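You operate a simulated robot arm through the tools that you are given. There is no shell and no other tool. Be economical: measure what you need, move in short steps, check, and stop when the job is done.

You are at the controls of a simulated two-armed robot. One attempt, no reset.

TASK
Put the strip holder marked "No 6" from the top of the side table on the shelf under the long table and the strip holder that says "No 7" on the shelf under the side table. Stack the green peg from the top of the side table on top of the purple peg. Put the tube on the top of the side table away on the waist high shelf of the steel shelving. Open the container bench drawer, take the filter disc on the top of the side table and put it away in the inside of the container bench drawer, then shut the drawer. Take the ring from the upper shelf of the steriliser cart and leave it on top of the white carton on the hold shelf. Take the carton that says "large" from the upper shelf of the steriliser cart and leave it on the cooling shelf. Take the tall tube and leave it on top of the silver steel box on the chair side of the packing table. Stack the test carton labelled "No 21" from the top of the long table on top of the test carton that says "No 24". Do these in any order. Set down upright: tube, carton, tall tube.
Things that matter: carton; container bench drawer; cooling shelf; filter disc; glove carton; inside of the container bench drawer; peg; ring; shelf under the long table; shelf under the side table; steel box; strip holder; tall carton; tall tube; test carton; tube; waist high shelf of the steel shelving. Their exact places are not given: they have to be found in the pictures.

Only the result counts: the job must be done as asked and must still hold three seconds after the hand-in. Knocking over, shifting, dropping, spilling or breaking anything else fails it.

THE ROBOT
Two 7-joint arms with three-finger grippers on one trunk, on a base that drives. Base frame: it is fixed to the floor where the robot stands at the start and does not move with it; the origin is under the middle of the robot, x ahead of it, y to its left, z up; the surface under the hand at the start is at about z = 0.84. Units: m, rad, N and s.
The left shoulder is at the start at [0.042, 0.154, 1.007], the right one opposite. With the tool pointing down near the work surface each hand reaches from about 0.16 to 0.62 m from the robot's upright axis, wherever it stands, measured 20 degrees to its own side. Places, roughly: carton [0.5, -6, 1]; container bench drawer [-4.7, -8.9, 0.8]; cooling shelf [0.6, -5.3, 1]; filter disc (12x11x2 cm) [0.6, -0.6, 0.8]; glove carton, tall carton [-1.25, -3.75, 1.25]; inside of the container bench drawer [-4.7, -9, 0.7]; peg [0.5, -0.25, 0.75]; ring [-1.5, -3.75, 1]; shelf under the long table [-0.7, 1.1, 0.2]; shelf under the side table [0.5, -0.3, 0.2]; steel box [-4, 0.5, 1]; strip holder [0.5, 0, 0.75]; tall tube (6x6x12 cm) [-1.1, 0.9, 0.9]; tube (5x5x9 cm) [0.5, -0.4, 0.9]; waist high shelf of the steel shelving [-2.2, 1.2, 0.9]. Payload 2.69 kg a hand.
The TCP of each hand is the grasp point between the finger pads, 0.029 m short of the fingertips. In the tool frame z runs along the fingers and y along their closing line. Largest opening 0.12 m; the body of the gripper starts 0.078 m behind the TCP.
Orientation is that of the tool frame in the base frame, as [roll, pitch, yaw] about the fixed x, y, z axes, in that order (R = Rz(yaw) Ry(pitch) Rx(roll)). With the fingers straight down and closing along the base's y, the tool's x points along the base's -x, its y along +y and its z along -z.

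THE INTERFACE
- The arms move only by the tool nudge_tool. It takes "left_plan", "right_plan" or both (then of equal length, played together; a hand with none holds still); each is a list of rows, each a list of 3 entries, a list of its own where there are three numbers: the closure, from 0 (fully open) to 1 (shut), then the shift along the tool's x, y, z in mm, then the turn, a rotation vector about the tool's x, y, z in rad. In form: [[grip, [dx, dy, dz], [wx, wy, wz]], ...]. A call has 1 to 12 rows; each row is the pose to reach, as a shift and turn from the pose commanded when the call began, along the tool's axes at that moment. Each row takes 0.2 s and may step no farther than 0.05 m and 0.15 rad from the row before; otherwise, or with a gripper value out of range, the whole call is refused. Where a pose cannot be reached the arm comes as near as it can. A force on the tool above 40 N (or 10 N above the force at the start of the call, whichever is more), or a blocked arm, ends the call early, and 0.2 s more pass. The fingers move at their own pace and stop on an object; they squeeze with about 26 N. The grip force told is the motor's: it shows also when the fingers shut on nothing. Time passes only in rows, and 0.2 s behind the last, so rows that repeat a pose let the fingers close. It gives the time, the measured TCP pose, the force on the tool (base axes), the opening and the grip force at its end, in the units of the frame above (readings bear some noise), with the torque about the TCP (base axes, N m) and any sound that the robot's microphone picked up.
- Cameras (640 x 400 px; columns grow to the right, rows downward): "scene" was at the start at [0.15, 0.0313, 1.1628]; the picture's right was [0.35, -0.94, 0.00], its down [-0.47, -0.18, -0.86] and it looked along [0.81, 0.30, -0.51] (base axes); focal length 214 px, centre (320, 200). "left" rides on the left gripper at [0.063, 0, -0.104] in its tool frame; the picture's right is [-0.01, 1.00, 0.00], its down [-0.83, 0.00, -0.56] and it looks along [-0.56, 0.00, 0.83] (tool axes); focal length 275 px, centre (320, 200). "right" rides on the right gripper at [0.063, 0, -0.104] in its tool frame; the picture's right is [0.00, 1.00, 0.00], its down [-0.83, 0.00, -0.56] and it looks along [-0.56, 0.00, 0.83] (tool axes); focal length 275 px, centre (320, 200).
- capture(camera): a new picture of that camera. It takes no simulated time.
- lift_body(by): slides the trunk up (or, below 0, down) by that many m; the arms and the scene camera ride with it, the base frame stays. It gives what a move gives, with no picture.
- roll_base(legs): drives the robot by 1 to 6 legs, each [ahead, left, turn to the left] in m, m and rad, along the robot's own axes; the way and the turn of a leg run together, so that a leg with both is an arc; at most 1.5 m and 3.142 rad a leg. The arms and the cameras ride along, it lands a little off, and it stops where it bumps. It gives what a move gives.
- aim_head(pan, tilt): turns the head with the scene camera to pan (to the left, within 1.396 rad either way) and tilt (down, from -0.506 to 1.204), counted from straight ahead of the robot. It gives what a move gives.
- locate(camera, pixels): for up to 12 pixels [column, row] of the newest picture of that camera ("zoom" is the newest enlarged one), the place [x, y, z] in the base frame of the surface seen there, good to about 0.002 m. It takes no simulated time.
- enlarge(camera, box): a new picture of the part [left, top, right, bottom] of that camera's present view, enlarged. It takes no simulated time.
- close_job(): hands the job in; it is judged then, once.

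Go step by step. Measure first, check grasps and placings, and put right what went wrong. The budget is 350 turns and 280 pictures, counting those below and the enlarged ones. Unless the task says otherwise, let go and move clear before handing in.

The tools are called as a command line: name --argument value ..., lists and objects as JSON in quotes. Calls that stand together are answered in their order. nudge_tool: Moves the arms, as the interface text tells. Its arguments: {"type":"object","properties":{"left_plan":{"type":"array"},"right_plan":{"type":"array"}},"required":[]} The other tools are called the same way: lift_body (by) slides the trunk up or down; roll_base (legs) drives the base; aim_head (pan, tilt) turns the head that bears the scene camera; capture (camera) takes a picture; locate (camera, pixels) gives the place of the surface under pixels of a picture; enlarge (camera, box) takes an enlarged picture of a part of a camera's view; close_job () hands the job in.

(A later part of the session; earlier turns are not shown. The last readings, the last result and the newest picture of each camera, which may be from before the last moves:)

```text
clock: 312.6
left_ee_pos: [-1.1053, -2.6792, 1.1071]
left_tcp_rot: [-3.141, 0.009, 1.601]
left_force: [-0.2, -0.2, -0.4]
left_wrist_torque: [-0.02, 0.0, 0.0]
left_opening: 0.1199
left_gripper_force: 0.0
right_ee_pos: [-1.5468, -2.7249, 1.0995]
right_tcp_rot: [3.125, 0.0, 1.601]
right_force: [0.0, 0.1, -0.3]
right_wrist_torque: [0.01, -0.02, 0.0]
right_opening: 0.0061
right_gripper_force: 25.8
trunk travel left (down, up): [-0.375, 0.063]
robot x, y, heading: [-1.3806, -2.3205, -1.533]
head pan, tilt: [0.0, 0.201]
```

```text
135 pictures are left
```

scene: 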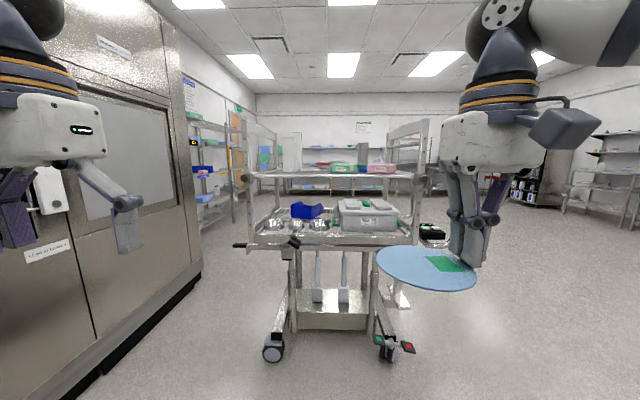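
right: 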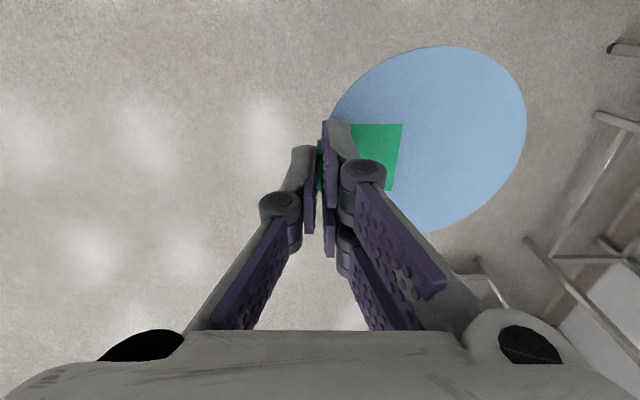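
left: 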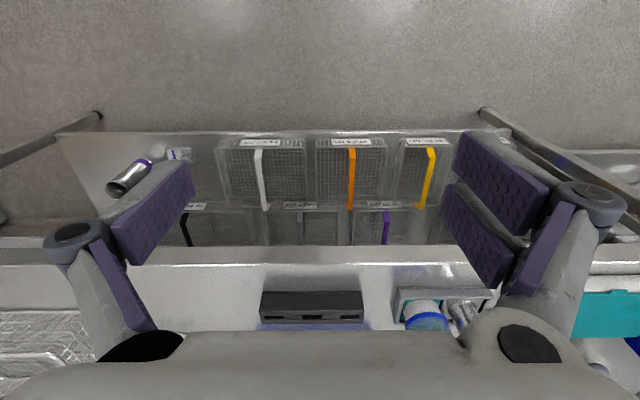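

enlarge --camera "scene" --box '[235, 120, 435, 250]'

enlarge --camera "scene" --box '[160, 90, 300, 240]'

locate --camera "scene" --pixels '[[260, 178], [330, 178], [410, 178], [290, 150], [340, 165], [380, 168], [270, 235], [360, 210], [200, 175], [200, 205], [255, 130]]'

```text
3.08 times, centred on (335, 185) of scene
```

zoom: 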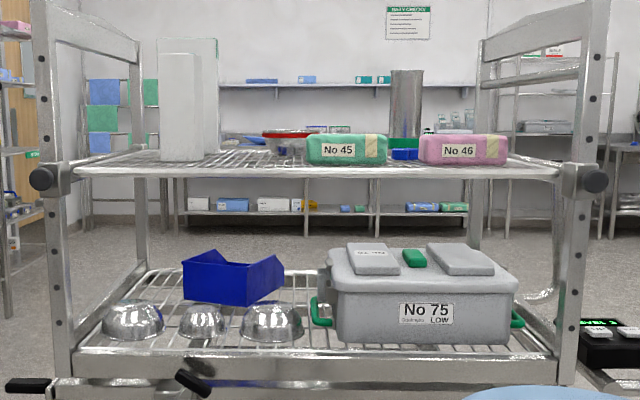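

```text
2.67 times, centred on (230, 165) of scene
```

zoom: 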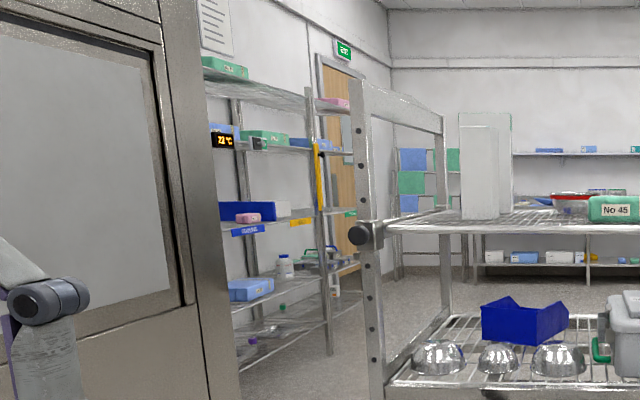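

```text
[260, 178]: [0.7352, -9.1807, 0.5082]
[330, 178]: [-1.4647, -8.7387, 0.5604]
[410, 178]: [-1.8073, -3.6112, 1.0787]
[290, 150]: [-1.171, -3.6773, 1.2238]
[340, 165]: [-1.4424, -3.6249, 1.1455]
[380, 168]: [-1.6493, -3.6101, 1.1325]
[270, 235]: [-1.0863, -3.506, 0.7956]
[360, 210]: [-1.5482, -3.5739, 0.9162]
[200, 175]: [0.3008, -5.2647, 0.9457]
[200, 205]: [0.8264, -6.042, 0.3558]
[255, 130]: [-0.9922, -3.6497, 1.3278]
```

The upper shelf of this cart holds two white cartons, packs No 45 and 46 and more. The rack at left has blue, yellow and green labelled sections. I move closer to find the ring and the labels.

lift_body --by 0.06

roll_base --legs '[[0.4, 0.0, -0.03]]'

aim_head --pan 0.0 --tilt 0.2

capture --camera "scene"

enlarge --camera "scene" --box '[200, 90, 440, 210]'

```text
clock: 313.6
left_ee_pos: [-1.1054, -2.6804, 1.1657]
left_tcp_rot: [-3.141, 0.006, 1.603]
left_force: [0.2, -0.3, -0.1]
left_wrist_torque: [0.04, -0.01, -0.02]
left_opening: 0.1201
left_gripper_force: 0.1
right_ee_pos: [-1.5463, -2.725, 1.158]
right_tcp_rot: [3.124, -0.003, 1.601]
right_force: [0.3, -0.5, -1.1]
right_wrist_torque: [0.01, 0.04, 0.02]
right_opening: 0.0057
right_gripper_force: 26.3
trunk travel left (down, up): [-0.435, 0.003]
robot x, y, heading: [-1.3834, -2.3228, -1.538]
head pan, tilt: [0.0, 0.201]
```

```text
clock: 316.1
left_ee_pos: [-1.1094, -3.0814, 1.1664]
left_tcp_rot: [3.141, 0.008, 1.571]
left_force: [-0.5, -0.6, 0.7]
left_wrist_torque: [0.03, -0.01, 0.02]
left_opening: 0.12
left_gripper_force: 0.2
right_ee_pos: [-1.5504, -3.1116, 1.1579]
right_tcp_rot: [3.127, 0.0, 1.572]
right_force: [-0.7, 0.4, 0.8]
right_wrist_torque: [0.05, 0.01, 0.0]
right_opening: 0.0061
right_gripper_force: 25.7
trunk travel left (down, up): [-0.435, 0.003]
robot x, y, heading: [-1.3756, -2.7132, -1.568]
head pan, tilt: [0.0, 0.201]
```

```text
clock: 316.6
left_ee_pos: [-1.1087, -3.0795, 1.1669]
left_tcp_rot: [3.14, 0.008, 1.57]
left_force: [0.0, 0.9, -0.1]
left_wrist_torque: [0.0, 0.01, 0.04]
left_opening: 0.1199
left_gripper_force: 0.0
right_ee_pos: [-1.552, -3.1113, 1.1589]
right_tcp_rot: [3.125, -0.001, 1.572]
right_force: [0.3, 1.3, 0.8]
right_wrist_torque: [0.02, 0.03, 0.0]
right_opening: 0.0058
right_gripper_force: 26.2
trunk travel left (down, up): [-0.435, 0.003]
robot x, y, heading: [-1.3746, -2.7156, -1.564]
head pan, tilt: [0.0, 0.201]
```

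```text
132 pictures are left
```

scene: 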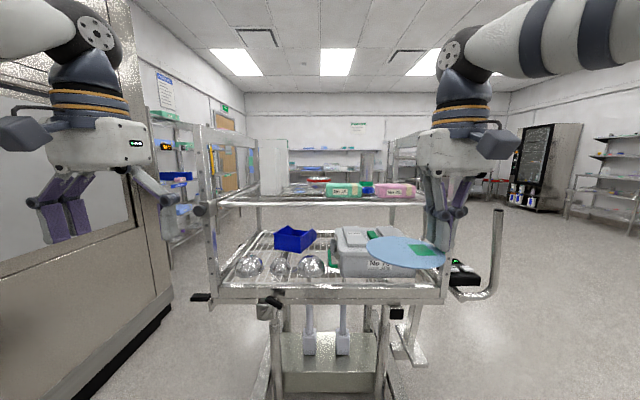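

```text
2.67 times, centred on (320, 150) of scene
```

zoom: 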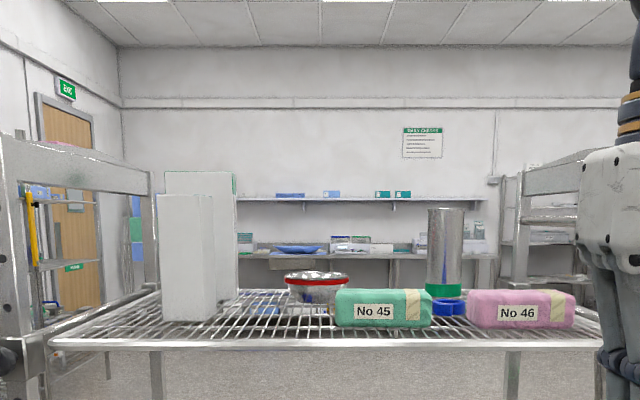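

No label shows on this side of the white cartons. I see a blue ring by (450,305) in the zoom, between packs 45 and 46. I go round to the cart's right end to look from there.

roll_base --legs '[[0, -1.4, 0], [1.05, 0, 0], [0, 0, 1.57]]'

aim_head --pan 0.0 --tilt 0.2

capture --camera "scene"

enlarge --camera "scene" --box '[220, 110, 420, 230]'

```text
clock: 336.4
left_ee_pos: [-2.3806, -3.5342, 1.1673]
left_tcp_rot: [3.141, 0.009, 3.126]
left_force: [-0.1, 0.2, -0.3]
left_wrist_torque: [-0.02, -0.04, 0.0]
left_opening: 0.1197
left_gripper_force: 0.0
right_ee_pos: [-2.3562, -3.9781, 1.1586]
right_tcp_rot: [3.128, 0.001, 3.129]
right_force: [0.4, 1.0, 0.1]
right_wrist_torque: [-0.01, 0.0, -0.01]
right_opening: 0.0062
right_gripper_force: 26.6
trunk travel left (down, up): [-0.435, 0.003]
robot x, y, heading: [-2.7508, -3.7914, -0.007]
head pan, tilt: [0.0, 0.201]
```

```text
clock: 337.0
left_ee_pos: [-2.3814, -3.5349, 1.1673]
left_tcp_rot: [3.141, 0.01, 3.126]
left_force: [0.1, 0.5, -0.7]
left_wrist_torque: [0.0, 0.01, -0.03]
left_opening: 0.1201
left_gripper_force: 0.1
right_ee_pos: [-2.3544, -3.9769, 1.159]
right_tcp_rot: [3.125, 0.0, 3.128]
right_force: [1.4, 0.2, 0.1]
right_wrist_torque: [0.0, -0.01, -0.01]
right_opening: 0.0059
right_gripper_force: 25.7
trunk travel left (down, up): [-0.435, 0.003]
robot x, y, heading: [-2.7515, -3.7953, -0.016]
head pan, tilt: [0.0, 0.201]
```

```text
130 pictures are left
```

scene: 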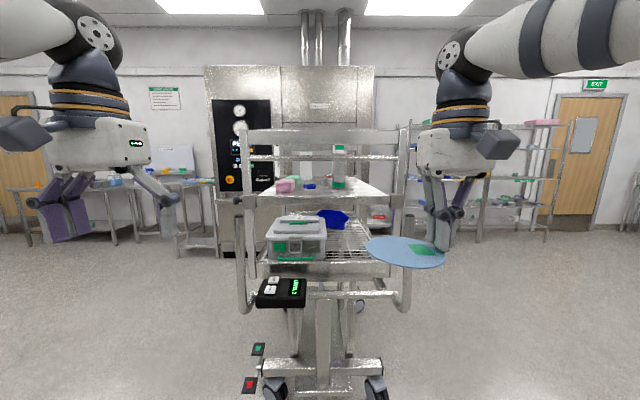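

```text
3.20 times, centred on (320, 170) of scene
```

zoom: 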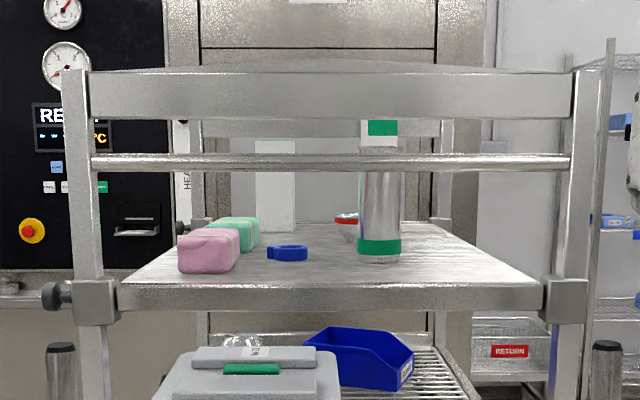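

The blue ring with a tab is at (288,253) in the zoom, and a green label shows on the rear carton. I go round to the far side to read labels.

roll_base --legs '[[0, -1.3, 0], [1.4, 0, 0], [0, 0, 1.57]]'

aim_head --pan 0.0 --tilt 0.2

capture --camera "scene"

enlarge --camera "scene" --box '[220, 90, 440, 220]'

```text
clock: 357.4
left_ee_pos: [-1.6275, -4.7148, 1.1669]
left_tcp_rot: [3.141, 0.011, -1.579]
left_force: [-0.1, 0.4, -0.2]
left_wrist_torque: [-0.03, -0.01, 0.02]
left_opening: 0.1199
left_gripper_force: 0.0
right_ee_pos: [-1.1855, -4.6868, 1.1589]
right_tcp_rot: [3.126, -0.001, -1.576]
right_force: [-0.2, -0.2, -0.1]
right_wrist_torque: [-0.03, 0.0, 0.03]
right_opening: 0.0061
right_gripper_force: 25.9
trunk travel left (down, up): [-0.435, 0.003]
robot x, y, heading: [-1.3678, -5.0815, 1.566]
head pan, tilt: [0.0, 0.201]
```

```text
clock: 358.0
left_ee_pos: [-1.6278, -4.7144, 1.1668]
left_tcp_rot: [3.141, 0.009, -1.577]
left_force: [0.1, -0.4, -1.4]
left_wrist_torque: [-0.01, 0.01, -0.02]
left_opening: 0.1202
left_gripper_force: 0.1
right_ee_pos: [-1.1862, -4.6848, 1.1592]
right_tcp_rot: [3.123, 0.001, -1.578]
right_force: [-0.5, 0.3, -0.1]
right_wrist_torque: [0.02, -0.01, 0.0]
right_opening: 0.0059
right_gripper_force: 25.7
trunk travel left (down, up): [-0.435, 0.003]
robot x, y, heading: [-1.3665, -5.0804, 1.565]
head pan, tilt: [0.0, 0.201]
```

```text
128 pictures are left
```

scene: 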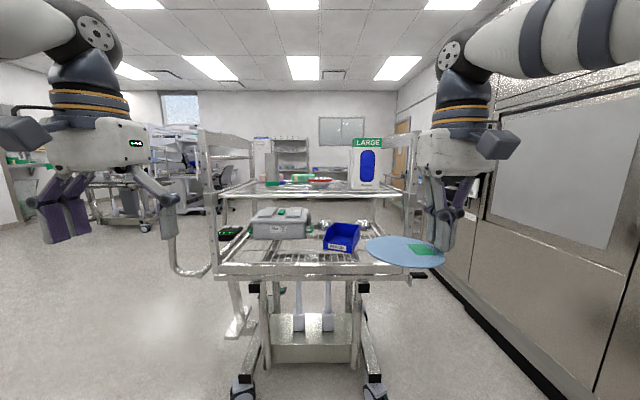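

```text
2.91 times, centred on (330, 155) of scene
```

zoom: 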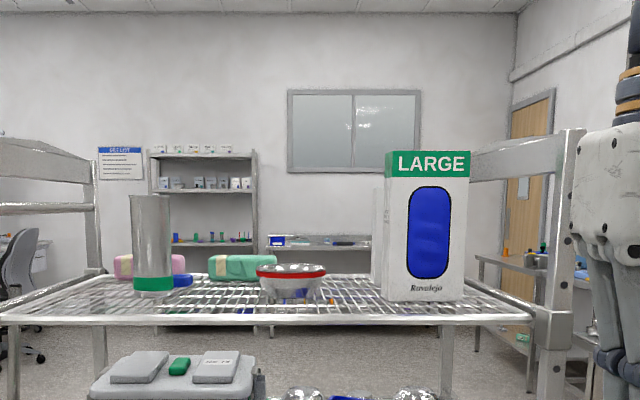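

The right-hand carton reads "LARGE". I measure it, the ring and the shelf.

locate --camera "zoom" --pixels '[[388, 296], [463, 296], [390, 170], [470, 170], [430, 155], [425, 230], [182, 280], [150, 285], [150, 210], [300, 290], [250, 322], [480, 318]]'

locate --camera "scene" --pixels '[[560, 150], [480, 300], [410, 140], [215, 260], [400, 195], [350, 145], [352, 180]]'

```text
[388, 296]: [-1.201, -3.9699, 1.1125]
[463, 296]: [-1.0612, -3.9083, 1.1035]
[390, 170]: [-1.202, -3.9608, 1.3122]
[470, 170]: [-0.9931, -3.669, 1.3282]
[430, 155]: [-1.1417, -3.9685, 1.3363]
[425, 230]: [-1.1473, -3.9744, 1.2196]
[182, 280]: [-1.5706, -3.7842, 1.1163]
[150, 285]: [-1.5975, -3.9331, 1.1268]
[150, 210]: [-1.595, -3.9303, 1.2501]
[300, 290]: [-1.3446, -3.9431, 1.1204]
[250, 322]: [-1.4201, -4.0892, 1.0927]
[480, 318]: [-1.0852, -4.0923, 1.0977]
```

```text
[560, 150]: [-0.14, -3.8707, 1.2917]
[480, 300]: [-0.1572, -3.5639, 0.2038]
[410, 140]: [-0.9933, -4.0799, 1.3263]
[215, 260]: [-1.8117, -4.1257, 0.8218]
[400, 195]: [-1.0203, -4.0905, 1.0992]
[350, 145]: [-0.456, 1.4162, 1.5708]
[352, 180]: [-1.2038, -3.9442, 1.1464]
```

The LARGE carton's front is at y≈−3.97 and about 0.12 m wide, near the gripper's limit. I drive closer to measure its width and depth well.

roll_base --legs '[[0.3, -0.1, 0]]'

aim_head --pan -0.15 --tilt 0.1

capture --camera "scene"

enlarge --camera "scene" --box '[300, 90, 420, 230]'

```text
clock: 360.1
left_ee_pos: [-1.529, -4.414, 1.1675]
left_tcp_rot: [-3.141, 0.007, -1.578]
left_force: [-0.5, 0.1, -0.1]
left_wrist_torque: [-0.03, 0.03, 0.01]
left_opening: 0.12
left_gripper_force: 0.0
right_ee_pos: [-1.0859, -4.386, 1.1582]
right_tcp_rot: [3.126, -0.001, -1.575]
right_force: [-0.1, 1.4, -0.7]
right_wrist_torque: [-0.03, 0.02, 0.03]
right_opening: 0.006
right_gripper_force: 26.1
trunk travel left (down, up): [-0.435, 0.003]
robot x, y, heading: [-1.2624, -4.7825, 1.569]
head pan, tilt: [0.0, 0.201]
```

```text
clock: 360.9
left_ee_pos: [-1.5278, -4.4151, 1.1684]
left_tcp_rot: [3.141, 0.008, -1.578]
left_force: [-0.4, -0.4, 0.9]
left_wrist_torque: [0.04, 0.0, -0.01]
left_opening: 0.1199
left_gripper_force: 0.1
right_ee_pos: [-1.0851, -4.3858, 1.1584]
right_tcp_rot: [3.126, 0.0, -1.574]
right_force: [-0.9, 0.2, 0.0]
right_wrist_torque: [0.02, -0.02, 0.03]
right_opening: 0.0061
right_gripper_force: 25.8
trunk travel left (down, up): [-0.435, 0.003]
robot x, y, heading: [-1.2688, -4.7809, 1.568]
head pan, tilt: [-0.15, 0.099]
```

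```text
126 pictures are left
```

scene: 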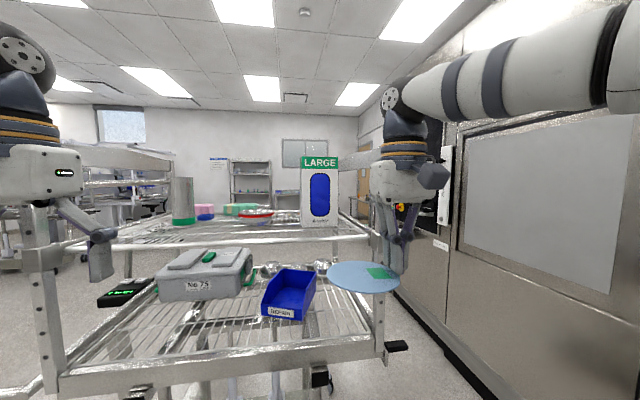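

```text
2.86 times, centred on (360, 160) of scene
```

zoom: 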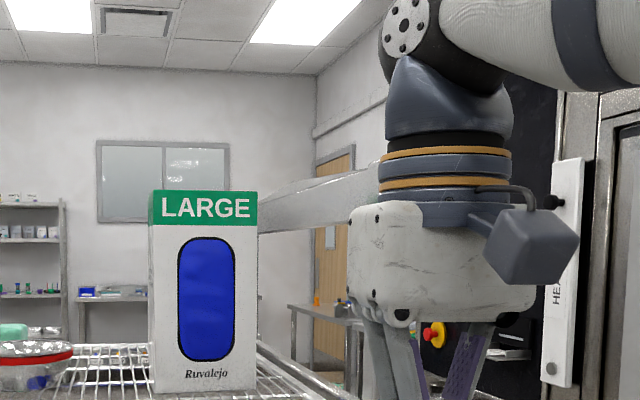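

locate --camera "zoom" --pixels '[[153, 200], [255, 200], [157, 300], [253, 300], [160, 380], [252, 380], [200, 197], [200, 390], [151, 300], [149, 200], [259, 225]]'

enlarge --camera "scene" --box '[160, 160, 280, 240]'

```text
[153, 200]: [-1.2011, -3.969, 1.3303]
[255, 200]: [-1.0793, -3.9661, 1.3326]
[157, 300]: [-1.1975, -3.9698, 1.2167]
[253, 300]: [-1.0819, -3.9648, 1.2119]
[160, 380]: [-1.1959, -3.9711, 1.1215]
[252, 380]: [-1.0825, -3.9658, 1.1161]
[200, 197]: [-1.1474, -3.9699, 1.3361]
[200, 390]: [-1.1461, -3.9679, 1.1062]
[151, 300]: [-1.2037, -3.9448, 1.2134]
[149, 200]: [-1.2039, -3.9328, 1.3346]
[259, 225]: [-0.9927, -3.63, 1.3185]
```

```text
5.00 times, centred on (220, 200) of scene
```

zoom: 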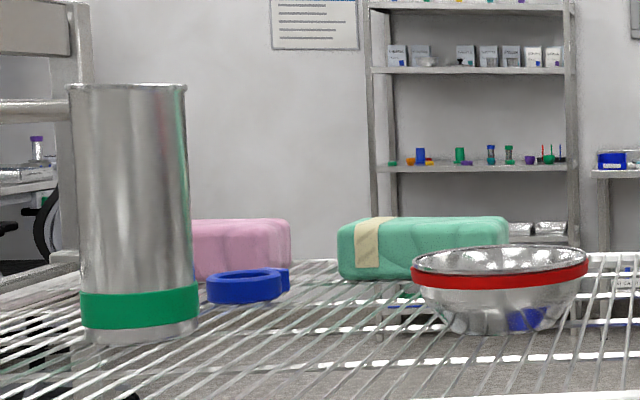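

The LARGE carton is 0.124 m wide, so it must be gripped by its depth from the side, and the disc is in the way. I deliver the disc first: drive toward the container bench.

roll_base --legs '[[-0.6, 0, 0], [0, 0, 1.57], [1.5, 0, 0], [1.5, 0, 0], [0, 0, 1.57]]'

aim_head --pan 0.0 --tilt 0.2

capture --camera "scene"

```text
clock: 386.1
left_ee_pos: [-3.9996, -5.8083, 1.1662]
left_tcp_rot: [3.141, 0.006, 1.608]
left_force: [-0.1, 0.1, -0.1]
left_wrist_torque: [0.02, 0.03, -0.02]
left_opening: 0.1201
left_gripper_force: 0.1
right_ee_pos: [-4.4402, -5.8563, 1.1591]
right_tcp_rot: [3.126, 0.0, 1.611]
right_force: [-0.2, -0.1, 0.1]
right_wrist_torque: [-0.01, 0.01, -0.01]
right_opening: 0.0059
right_gripper_force: 25.5
trunk travel left (down, up): [-0.435, 0.003]
robot x, y, heading: [-4.2777, -5.4526, -1.528]
head pan, tilt: [-0.15, 0.099]
```

```text
clock: 386.8
left_ee_pos: [-3.9996, -5.8086, 1.1673]
left_tcp_rot: [-3.141, 0.009, 1.608]
left_force: [0.5, -0.1, -0.3]
left_wrist_torque: [0.0, 0.03, 0.0]
left_opening: 0.1198
left_gripper_force: 0.0
right_ee_pos: [-4.4408, -5.8566, 1.1579]
right_tcp_rot: [3.126, 0.0, 1.609]
right_force: [-0.1, -0.7, -0.1]
right_wrist_torque: [0.0, -0.01, 0.0]
right_opening: 0.0063
right_gripper_force: 25.6
trunk travel left (down, up): [-0.435, 0.003]
robot x, y, heading: [-4.2774, -5.4515, -1.527]
head pan, tilt: [0.0, 0.201]
```

```text
123 pictures are left
```

scene: 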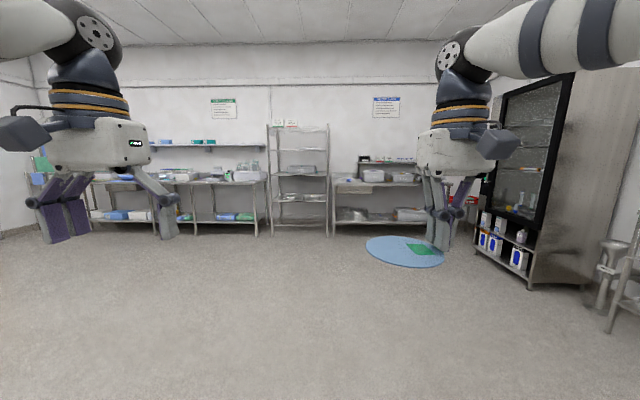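

The container bench is at (385,185). I drive toward it.

roll_base --legs '[[1.2, -0.25, -0.04], [1.05, -0.1, 0]]'

aim_head --pan 0.0 --tilt 0.4

capture --camera "scene"

```text
clock: 398.0
left_ee_pos: [-4.3643, -8.0651, 1.1661]
left_tcp_rot: [-3.141, 0.009, 1.556]
left_force: [0.0, 0.6, 0.8]
left_wrist_torque: [-0.01, -0.04, 0.01]
left_opening: 0.12
left_gripper_force: 0.1
right_ee_pos: [-4.8062, -8.0908, 1.1591]
right_tcp_rot: [3.127, 0.001, 1.559]
right_force: [-0.2, -0.1, -1.0]
right_wrist_torque: [0.02, -0.01, -0.03]
right_opening: 0.0059
right_gripper_force: 26.0
trunk travel left (down, up): [-0.435, 0.003]
robot x, y, heading: [-4.6201, -7.6972, -1.58]
head pan, tilt: [0.0, 0.201]
```

```text
clock: 398.7
left_ee_pos: [-4.3624, -8.0658, 1.1667]
left_tcp_rot: [-3.141, 0.01, 1.556]
left_force: [-0.2, 0.0, 0.2]
left_wrist_torque: [0.02, 0.02, -0.01]
left_opening: 0.1203
left_gripper_force: 0.1
right_ee_pos: [-4.8065, -8.0909, 1.1594]
right_tcp_rot: [3.126, -0.001, 1.558]
right_force: [-0.3, -0.1, 0.2]
right_wrist_torque: [0.0, 0.0, -0.02]
right_opening: 0.0057
right_gripper_force: 25.9
trunk travel left (down, up): [-0.435, 0.003]
robot x, y, heading: [-4.6204, -7.6944, -1.583]
head pan, tilt: [0.0, 0.4]
```

```text
122 pictures are left
```

scene: 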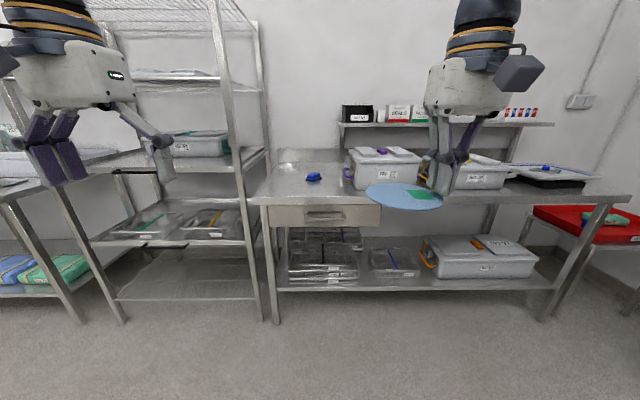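

The drawer with its handle is at (325,215). I enlarge and measure.

enlarge --camera "scene" --box '[240, 170, 400, 250]'

locate --camera "zoom" --pixels '[[140, 180], [540, 170], [140, 215], [545, 205], [260, 175], [400, 172], [330, 172], [330, 190], [330, 200], [330, 160], [100, 110], [560, 130]]'

```text
4.00 times, centred on (320, 210) of scene
```

zoom: 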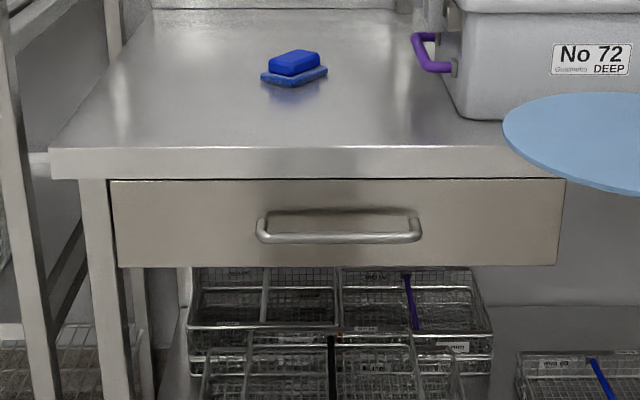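

```text
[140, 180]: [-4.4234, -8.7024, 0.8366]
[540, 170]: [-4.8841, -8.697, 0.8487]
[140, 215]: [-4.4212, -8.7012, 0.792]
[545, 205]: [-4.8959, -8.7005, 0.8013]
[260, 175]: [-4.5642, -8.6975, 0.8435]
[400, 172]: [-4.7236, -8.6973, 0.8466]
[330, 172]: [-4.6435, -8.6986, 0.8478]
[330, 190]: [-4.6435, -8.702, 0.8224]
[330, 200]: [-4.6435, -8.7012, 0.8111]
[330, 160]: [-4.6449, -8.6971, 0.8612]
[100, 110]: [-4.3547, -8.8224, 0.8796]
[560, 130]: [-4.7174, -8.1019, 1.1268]
```

The drawer face is at y=−8.702. I locate the handle bar exactly.

locate --camera "zoom" --pixels '[[300, 238], [340, 238], [380, 238], [340, 233], [340, 242], [262, 225], [415, 225], [340, 252], [340, 222]]'

nudge_tool --left_plan '[[0.5, [0, 0, 20], [0, -0.14, 0]], [0.5, [0, 0, 40], [0, -0.28, 0]], [0.5, [0, 0, 60], [0, -0.42, 0]], [0.5, [0, 0, 80], [0, -0.56, 0]], [0.5, [0, 0, 100], [0, -0.7, 0]], [0.5, [0, 0, 120], [0, -0.84, 0]], [0.5, [0, 0, 140], [0, -0.98, 0]], [0.5, [0, 0, 160], [0, -1.12, 0]], [0.5, [0, 0, 180], [0, -1.26, 0]], [0.5, [0, 0, 200], [0, -1.4, 0]], [0.5, [0, 0, 220], [0, -1.54, 0]], [0.5, [0, 0, 240], [0, -1.571, 0]]]'

```text
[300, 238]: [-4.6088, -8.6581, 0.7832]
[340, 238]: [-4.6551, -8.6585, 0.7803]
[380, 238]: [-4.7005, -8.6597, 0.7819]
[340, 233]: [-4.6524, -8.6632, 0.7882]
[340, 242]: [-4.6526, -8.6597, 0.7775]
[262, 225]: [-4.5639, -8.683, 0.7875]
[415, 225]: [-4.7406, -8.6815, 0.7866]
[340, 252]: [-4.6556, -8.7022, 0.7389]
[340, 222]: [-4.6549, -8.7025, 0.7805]
```

```text
clock: 401.3
left_ee_pos: [-4.2955, -8.1144, 0.9836]
left_tcp_rot: [3.036, 1.261, 1.473]
left_force: [0.5, 1.0, -0.9]
left_wrist_torque: [-0.04, 0.0, -0.1]
left_opening: 0.06
left_gripper_force: 0.1
left hand out of reach, approached as far as the arm can: row 7, 8, 9, 10, 11, 12
right_ee_pos: [-4.8043, -8.0899, 1.1595]
right_tcp_rot: [3.128, 0.002, 1.56]
right_force: [-0.2, 0.4, 0.6]
right_wrist_torque: [-0.06, 0.05, -0.02]
right_opening: 0.0059
right_gripper_force: 25.6
trunk travel left (down, up): [-0.435, 0.003]
robot x, y, heading: [-4.6226, -7.6976, -1.583]
head pan, tilt: [0.0, 0.4]
```

The bar is at y=−8.663, z=0.782, x −4.57 to −4.74. I reach further forward to finish levelling the left tool.

nudge_tool --left_plan '[[0.5, [-10, -25, 30], [0, 0, 0]], [0.5, [-20, -50, 60], [0, 0, 0]], [0.5, [-30, -75, 90], [0, -0.1, 0]], [0.5, [-40, -100, 120], [0, -0.2, 0]], [0.5, [-50, -100, 150], [0, -0.31, 0]], [0.5, [-50, -100, 150], [0, -0.31, 0]]]'

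```text
clock: 402.7
left_ee_pos: [-4.3343, -8.2973, 1.0593]
left_tcp_rot: [2.685, 1.497, 1.058]
left_force: [0.2, -1.0, 0.6]
left_wrist_torque: [0.09, 0.01, -0.08]
left_opening: 0.0599
left_gripper_force: 0.0
left hand out of reach, approached as far as the arm can: row 1, 3, 4, 5, 6
right_ee_pos: [-4.8063, -8.0921, 1.1585]
right_tcp_rot: [3.126, -0.001, 1.559]
right_force: [0.1, -0.5, 0.0]
right_wrist_torque: [0.01, -0.01, 0.0]
right_opening: 0.0062
right_gripper_force: 25.6
trunk travel left (down, up): [-0.435, 0.003]
robot x, y, heading: [-4.6235, -7.698, -1.581]
head pan, tilt: [0.0, 0.4]
```

Nearly level now. I look at the arm.

capture --camera "scene"

capture --camera "left"

```text
120 pictures are left
```

scene: 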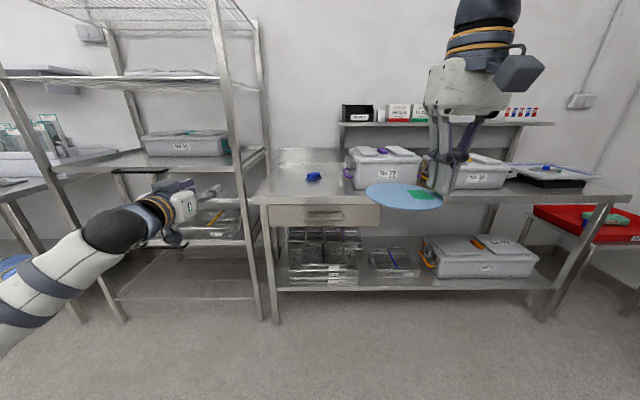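

```text
119 pictures are left
```

left: 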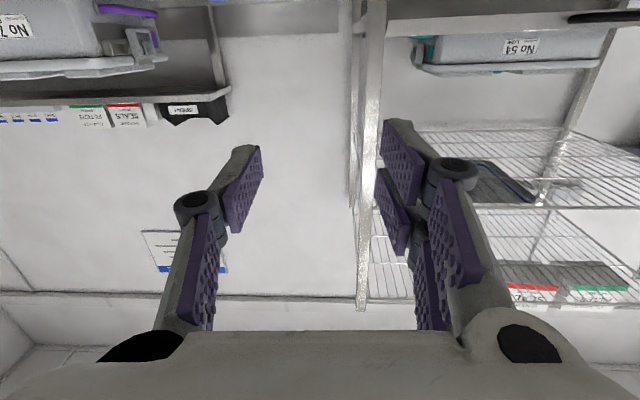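

I roll the tool a quarter turn for a vertical pinch and lower it to handle height.

nudge_tool --left_plan '[[0.5, [25, 0, 0], [0, 0, 0.143]], [0.5, [50, 0, 0], [0, 0, 0.286]], [0.5, [75, 0, 0], [0, 0, 0.429]], [0.5, [100, 0, 0], [0, 0, 0.572]], [0.5, [125, 0, 0], [0, 0, 0.715]], [0.5, [150, 0, 0], [0, 0, 0.858]], [0.5, [175, 0, 0], [0, 0, 1.0]], [0.5, [200, 0, 0], [0, 0, 1.143]], [0.5, [225, 0, 0], [0, 0, 1.286]], [0.5, [250, 0, 0], [0, 0, 1.429]], [0.5, [270, 0, 0], [0, 0, 1.571]], [0.5, [270, 0, 0], [0, 0, 1.571]]]'

capture --camera "scene"

```text
clock: 405.3
left_ee_pos: [-4.2771, -8.3539, 0.8033]
left_tcp_rot: [1.576, -0.027, -0.111]
left_force: [0.9, -0.6, 0.2]
left_wrist_torque: [-0.01, 0.01, -0.04]
left_opening: 0.0601
left_gripper_force: 0.1
left hand out of reach, approached as far as the arm can: row 1, 2, 3, 4, 5, 6, 7, 8, 9, 10, 11
right_ee_pos: [-4.8064, -8.09, 1.1591]
right_tcp_rot: [3.126, -0.001, 1.56]
right_force: [0.4, 0.2, -0.2]
right_wrist_torque: [0.04, 0.02, 0.02]
right_opening: 0.0062
right_gripper_force: 26.0
trunk travel left (down, up): [-0.435, 0.003]
robot x, y, heading: [-4.6192, -7.7004, -1.582]
head pan, tilt: [0.0, 0.4]
```

```text
118 pictures are left
```

scene: 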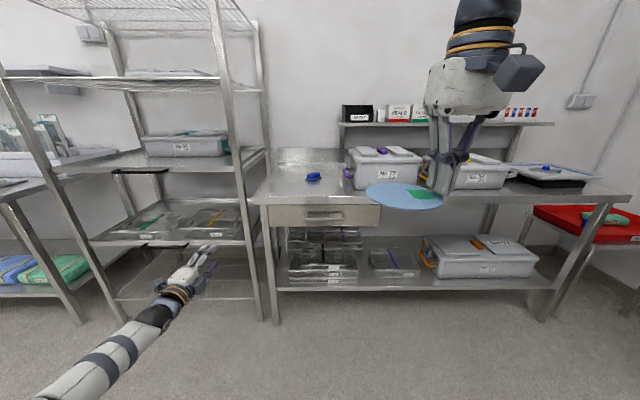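

The tool now points at the drawer with a vertical pinch. I fix the small yaw, lower 21 mm and slide right to face the handle.

nudge_tool --left_plan '[[0.5, [0, -10, 0], [0, 0.055, 0]], [0.5, [0, -20, 0], [0, 0.105, 0]], [0.5, [0, -20, 0], [0, 0.105, 0]]]'

roll_base --legs '[[0, -0.37, 0.01], [0.15, 0, 0]]'

aim_head --pan 0.4 --tilt 0.55

capture --camera "scene"

capture --camera "left"

```text
clock: 406.1
left_ee_pos: [-4.321, -8.2745, 0.7741]
left_tcp_rot: [1.623, -0.049, 0.046]
left_force: [1.0, -0.2, -1.4]
left_wrist_torque: [-0.15, 0.05, -0.02]
left_opening: 0.06
left_gripper_force: 0.1
left hand out of reach, approached as far as the arm can: row 1, 2
right_ee_pos: [-4.8056, -8.09, 1.1585]
right_tcp_rot: [3.125, 0.0, 1.558]
right_force: [-0.3, 0.3, 0.3]
right_wrist_torque: [0.02, -0.01, 0.0]
right_opening: 0.006
right_gripper_force: 26.0
trunk travel left (down, up): [-0.435, 0.003]
robot x, y, heading: [-4.621, -7.6979, -1.582]
head pan, tilt: [0.0, 0.4]
```

```text
clock: 410.5
left_ee_pos: [-4.688, -8.4205, 0.7718]
left_tcp_rot: [1.631, -0.038, 0.061]
left_force: [0.7, -0.5, 0.6]
left_wrist_torque: [-0.03, -0.06, 0.01]
left_opening: 0.0598
left_gripper_force: 0.1
right_ee_pos: [-5.1778, -8.2419, 1.1588]
right_tcp_rot: [3.126, -0.002, 1.572]
right_force: [0.3, -0.6, -0.7]
right_wrist_torque: [0.01, 0.01, 0.04]
right_opening: 0.0062
right_gripper_force: 26.0
trunk travel left (down, up): [-0.435, 0.003]
robot x, y, heading: [-4.9956, -7.8461, -1.568]
head pan, tilt: [0.0, 0.4]
```

```text
clock: 411.4
left_ee_pos: [-4.6892, -8.4196, 0.7727]
left_tcp_rot: [1.631, -0.038, 0.062]
left_force: [0.2, 0.6, -0.3]
left_wrist_torque: [0.03, 0.0, -0.01]
left_opening: 0.0598
left_gripper_force: 0.1
right_ee_pos: [-5.1783, -8.2419, 1.1586]
right_tcp_rot: [3.127, -0.001, 1.57]
right_force: [0.2, 0.2, 0.3]
right_wrist_torque: [0.05, 0.04, -0.03]
right_opening: 0.0061
right_gripper_force: 26.0
trunk travel left (down, up): [-0.435, 0.003]
robot x, y, heading: [-4.9966, -7.8425, -1.57]
head pan, tilt: [0.4, 0.55]
```

```text
117 pictures are left
```

scene: 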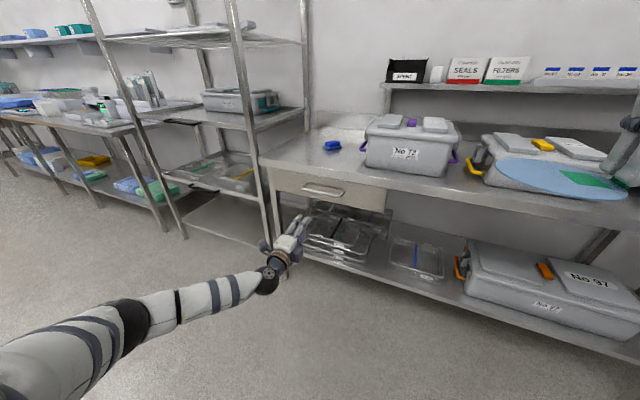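

```text
116 pictures are left
```

left: 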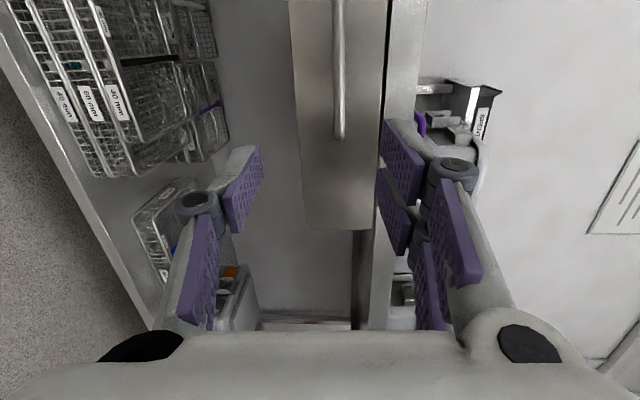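

The handle bar appears just above the pinch centre at column 338. I raise 10 mm and drive in.

nudge_tool --left_plan '[[0.5, [0, 5, 0], [0, 0, 0]], [0.5, [0, 10, 0], [0, 0, 0]]]'

roll_base --legs '[[0.2, 0.03, 0]]'

capture --camera "left"

```text
clock: 412.0
left_ee_pos: [-4.6894, -8.4213, 0.7818]
left_tcp_rot: [1.629, -0.037, 0.062]
left_force: [-0.1, -0.4, -0.3]
left_wrist_torque: [0.01, -0.01, 0.0]
left_opening: 0.0599
left_gripper_force: 0.0
right_ee_pos: [-5.1779, -8.2421, 1.1584]
right_tcp_rot: [3.125, 0.001, 1.572]
right_force: [-0.5, -0.4, 0.3]
right_wrist_torque: [0.02, -0.02, 0.0]
right_opening: 0.006
right_gripper_force: 26.0
trunk travel left (down, up): [-0.435, 0.003]
robot x, y, heading: [-5.0002, -7.8473, -1.57]
head pan, tilt: [0.4, 0.55]
```

```text
clock: 413.6
left_ee_pos: [-4.6576, -8.6144, 0.7818]
left_tcp_rot: [1.631, -0.039, 0.066]
left_force: [-0.3, -0.2, 0.0]
left_wrist_torque: [0.01, 0.02, 0.01]
left_opening: 0.0601
left_gripper_force: 0.1
right_ee_pos: [-5.1446, -8.4376, 1.1578]
right_tcp_rot: [3.129, 0.001, 1.572]
right_force: [-0.8, 0.5, -0.2]
right_wrist_torque: [0.03, 0.03, -0.03]
right_opening: 0.0063
right_gripper_force: 25.9
trunk travel left (down, up): [-0.435, 0.003]
robot x, y, heading: [-4.9678, -8.0399, -1.566]
head pan, tilt: [0.4, 0.55]
```

```text
115 pictures are left
```

left: 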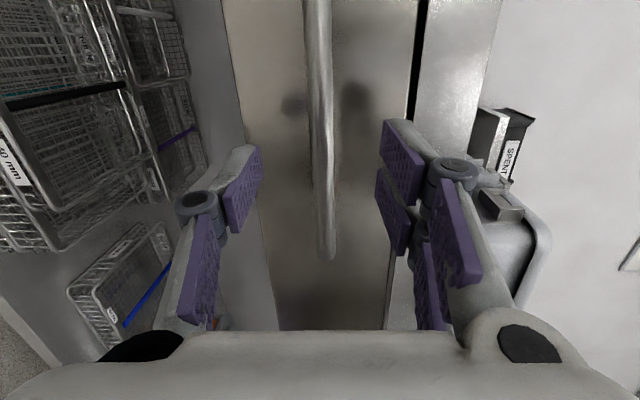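

The bar lies between the fingers. I push 40 mm forward and close.

nudge_tool --left_plan '[[0.5, [0, 0, 20], [0, 0, 0]], [0.5, [0, 0, 40], [0, 0, 0]], [0.5, [0, 0, 42], [0, 0, 0]], [1, [0, 0, 42], [0, 0, 0]], [1, [0, 0, 42], [0, 0, 0]], [1, [0, 0, 42], [0, 0, 0]]]'

capture --camera "left"

```text
clock: 415.0
left_ee_pos: [-4.6547, -8.6561, 0.7812]
left_tcp_rot: [1.628, -0.037, 0.066]
left_force: [0.3, -0.5, 5.8]
left_wrist_torque: [-0.04, 1.39, 0.19]
left_opening: 0.0136
left_gripper_force: 40.0
right_ee_pos: [-5.1463, -8.4382, 1.1588]
right_tcp_rot: [3.128, -0.001, 1.573]
right_force: [0.6, -0.6, -0.5]
right_wrist_torque: [0.01, -0.03, -0.01]
right_opening: 0.0061
right_gripper_force: 25.7
trunk travel left (down, up): [-0.435, 0.003]
robot x, y, heading: [-4.9676, -8.0384, -1.567]
head pan, tilt: [0.4, 0.55]
```

```text
114 pictures are left
```

left: 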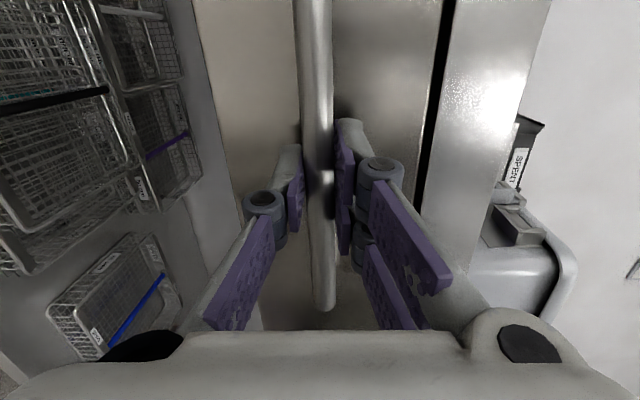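

Bar pinched at 14 mm. I pull the drawer by driving back 0.3 m.

roll_base --legs '[[-0.3, 0, 0]]'

aim_head --pan 0.35 --tilt 0.7

capture --camera "scene"

```text
clock: 417.0
left_ee_pos: [-4.6544, -8.357, 0.7801]
left_tcp_rot: [1.63, -0.039, 0.067]
left_force: [5.0, -0.8, 11.4]
left_wrist_torque: [-0.14, 1.31, 0.09]
left_opening: 0.0137
left_gripper_force: 40.1
right_ee_pos: [-5.1457, -8.1375, 1.1596]
right_tcp_rot: [3.128, 0.002, 1.572]
right_force: [0.4, 0.1, 0.4]
right_wrist_torque: [-0.03, -0.01, -0.01]
right_opening: 0.0059
right_gripper_force: 25.9
trunk travel left (down, up): [-0.435, 0.003]
robot x, y, heading: [-4.9685, -7.741, -1.566]
head pan, tilt: [0.4, 0.55]
```

```text
clock: 417.7
left_ee_pos: [-4.6551, -8.3573, 0.7808]
left_tcp_rot: [1.63, -0.037, 0.069]
left_force: [0.7, -1.4, 6.0]
left_wrist_torque: [-0.03, 1.34, 0.19]
left_opening: 0.0133
left_gripper_force: 39.8
right_ee_pos: [-5.1457, -8.1372, 1.1593]
right_tcp_rot: [3.126, -0.001, 1.575]
right_force: [0.3, 0.7, -0.3]
right_wrist_torque: [-0.01, -0.01, 0.03]
right_opening: 0.0062
right_gripper_force: 25.9
trunk travel left (down, up): [-0.435, 0.003]
robot x, y, heading: [-4.967, -7.7399, -1.563]
head pan, tilt: [0.351, 0.7]
```

```text
113 pictures are left
```

scene: 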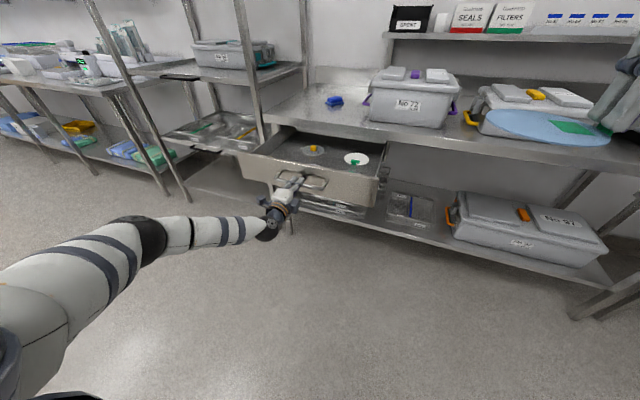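

The drawer is open, with two discs already inside. I release the handle, back the left hand off, and look inside.

nudge_tool --left_plan '[[0.5, [0, 0, 0], [0, 0, 0]], [0.5, [0, 0, 0], [0, 0, 0]], [0.5, [0, 0, -40], [0, 0, 0]], [0.5, [0, 0, -80], [0, 0, 0]], [0.5, [0, 0, -110], [0, 0, 0]]]'

enlarge --camera "scene" --box '[220, 110, 420, 230]'

locate --camera "zoom" --pixels '[[300, 120], [420, 160], [360, 110], [230, 115], [500, 140], [200, 130], [360, 190], [330, 150], [90, 150], [490, 230], [480, 170], [260, 90]]'

```text
clock: 418.9
left_ee_pos: [-4.6611, -8.2492, 0.7872]
left_tcp_rot: [1.629, -0.037, 0.071]
left_force: [0.8, 0.1, -0.6]
left_wrist_torque: [-0.01, 0.02, -0.03]
left_opening: 0.06
left_gripper_force: 0.0
right_ee_pos: [-5.1458, -8.1378, 1.1586]
right_tcp_rot: [3.128, 0.001, 1.574]
right_force: [0.3, 0.6, -0.2]
right_wrist_torque: [0.0, -0.06, 0.0]
right_opening: 0.0058
right_gripper_force: 25.8
trunk travel left (down, up): [-0.435, 0.003]
robot x, y, heading: [-4.9689, -7.7375, -1.568]
head pan, tilt: [0.351, 0.7]
```

```text
3.20 times, centred on (320, 170) of scene
```

zoom: 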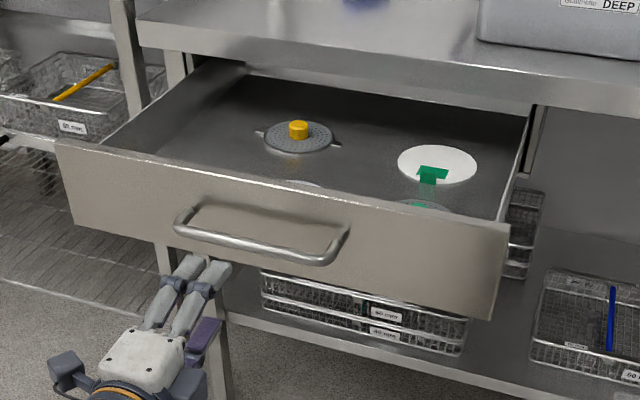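

```text
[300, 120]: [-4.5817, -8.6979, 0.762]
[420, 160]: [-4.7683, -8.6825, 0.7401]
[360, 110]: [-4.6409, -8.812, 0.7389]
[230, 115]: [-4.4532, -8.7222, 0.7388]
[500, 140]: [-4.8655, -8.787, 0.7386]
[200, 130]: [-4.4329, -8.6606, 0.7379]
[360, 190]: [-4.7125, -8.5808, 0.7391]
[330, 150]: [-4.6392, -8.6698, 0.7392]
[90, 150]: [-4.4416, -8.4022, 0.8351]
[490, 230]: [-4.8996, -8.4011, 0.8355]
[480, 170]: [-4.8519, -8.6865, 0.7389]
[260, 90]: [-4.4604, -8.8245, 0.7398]
```

The drawer floor is at z=0.739 with a yellow-knobbed item, a white disc and something hidden behind the front wall. I slide left for a better look inside.

roll_base --legs '[[0, 0.38, 0]]'

aim_head --pan -0.1 --tilt 0.75

capture --camera "scene"

capture --camera "right"

```text
clock: 422.4
left_ee_pos: [-4.2777, -8.2467, 0.786]
left_tcp_rot: [1.627, -0.036, 0.07]
left_force: [0.4, -0.7, -0.5]
left_wrist_torque: [0.0, -0.02, -0.01]
left_opening: 0.0602
left_gripper_force: 0.1
right_ee_pos: [-4.7625, -8.1356, 1.1583]
right_tcp_rot: [3.128, 0.001, 1.576]
right_force: [-0.5, 0.8, -1.2]
right_wrist_torque: [0.0, 0.02, 0.03]
right_opening: 0.0061
right_gripper_force: 25.5
trunk travel left (down, up): [-0.435, 0.003]
robot x, y, heading: [-4.5829, -7.7375, -1.563]
head pan, tilt: [0.351, 0.7]
```

```text
clock: 423.3
left_ee_pos: [-4.2787, -8.2455, 0.7856]
left_tcp_rot: [1.628, -0.038, 0.066]
left_force: [0.2, -0.2, 0.8]
left_wrist_torque: [-0.04, 0.0, 0.01]
left_opening: 0.06
left_gripper_force: 0.2
right_ee_pos: [-4.763, -8.1352, 1.1589]
right_tcp_rot: [3.127, -0.001, 1.577]
right_force: [-0.4, -0.2, 0.1]
right_wrist_torque: [0.0, -0.01, 0.02]
right_opening: 0.0063
right_gripper_force: 26.5
trunk travel left (down, up): [-0.435, 0.003]
robot x, y, heading: [-4.5824, -7.7399, -1.562]
head pan, tilt: [-0.099, 0.75]
```

```text
111 pictures are left
```

scene: 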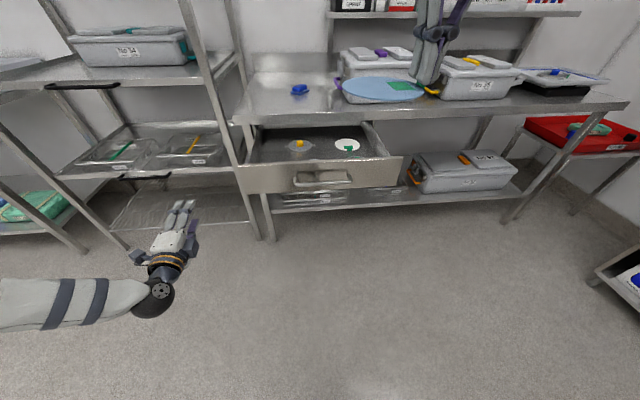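

```text
110 pictures are left
```

right: 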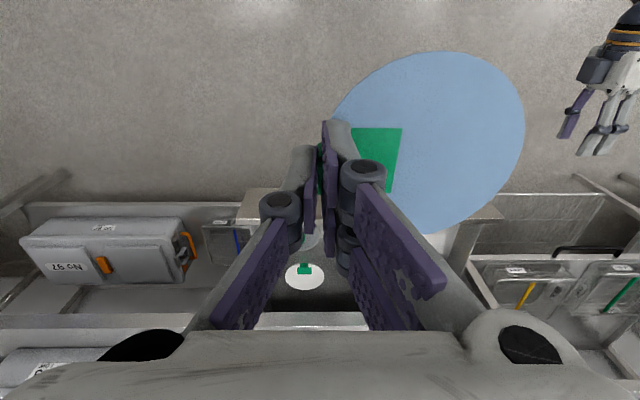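

I move 0.15 m ahead and enlarge the drawer interior.

roll_base --legs '[[0.14, 0, 0]]'

aim_head --pan 0.0 --tilt 0.8

enlarge --camera "scene" --box '[200, 60, 420, 200]'

```text
clock: 424.7
left_ee_pos: [-4.277, -8.3848, 0.7849]
left_tcp_rot: [1.631, -0.038, 0.066]
left_force: [-0.3, 0.0, -0.4]
left_wrist_torque: [0.02, 0.01, -0.01]
left_opening: 0.0599
left_gripper_force: 0.2
right_ee_pos: [-4.7628, -8.2745, 1.1588]
right_tcp_rot: [3.127, -0.002, 1.574]
right_force: [0.0, -0.5, -1.6]
right_wrist_torque: [0.03, -0.05, 0.01]
right_opening: 0.006
right_gripper_force: 25.9
trunk travel left (down, up): [-0.435, 0.003]
robot x, y, heading: [-4.5839, -7.8748, -1.568]
head pan, tilt: [-0.099, 0.75]
```

```text
clock: 425.3
left_ee_pos: [-4.2775, -8.3849, 0.7852]
left_tcp_rot: [1.629, -0.039, 0.069]
left_force: [0.5, -0.3, 0.3]
left_wrist_torque: [0.05, 0.0, 0.03]
left_opening: 0.0599
left_gripper_force: 0.0
right_ee_pos: [-4.7622, -8.2735, 1.1582]
right_tcp_rot: [3.126, -0.001, 1.574]
right_force: [-0.4, -1.3, -0.5]
right_wrist_torque: [-0.01, -0.02, 0.0]
right_opening: 0.006
right_gripper_force: 25.8
trunk travel left (down, up): [-0.435, 0.003]
robot x, y, heading: [-4.5865, -7.8769, -1.567]
head pan, tilt: [0.0, 0.799]
```

```text
2.86 times, centred on (310, 130) of scene
```

zoom: 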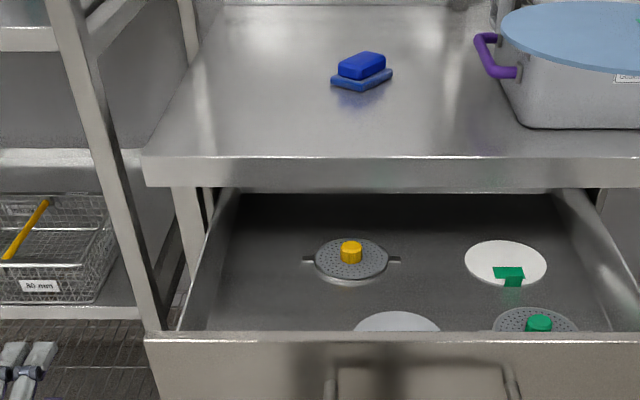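

Four items are inside; the left part is free, from about (215,300) to (310,300). I measure.

locate --camera "zoom" --pixels '[[205, 320], [303, 260], [356, 325], [260, 290], [240, 220], [390, 258], [400, 315], [340, 305], [430, 290], [300, 325], [180, 335], [460, 330]]'

```text
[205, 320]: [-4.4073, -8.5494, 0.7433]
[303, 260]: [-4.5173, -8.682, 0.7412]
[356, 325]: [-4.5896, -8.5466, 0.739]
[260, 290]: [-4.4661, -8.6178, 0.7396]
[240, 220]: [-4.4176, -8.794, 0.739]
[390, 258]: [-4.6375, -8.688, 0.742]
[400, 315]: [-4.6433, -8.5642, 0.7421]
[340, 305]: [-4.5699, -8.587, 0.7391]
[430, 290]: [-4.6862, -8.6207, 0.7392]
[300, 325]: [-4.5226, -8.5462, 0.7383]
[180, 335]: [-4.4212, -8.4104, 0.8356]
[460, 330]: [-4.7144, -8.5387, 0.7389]
```

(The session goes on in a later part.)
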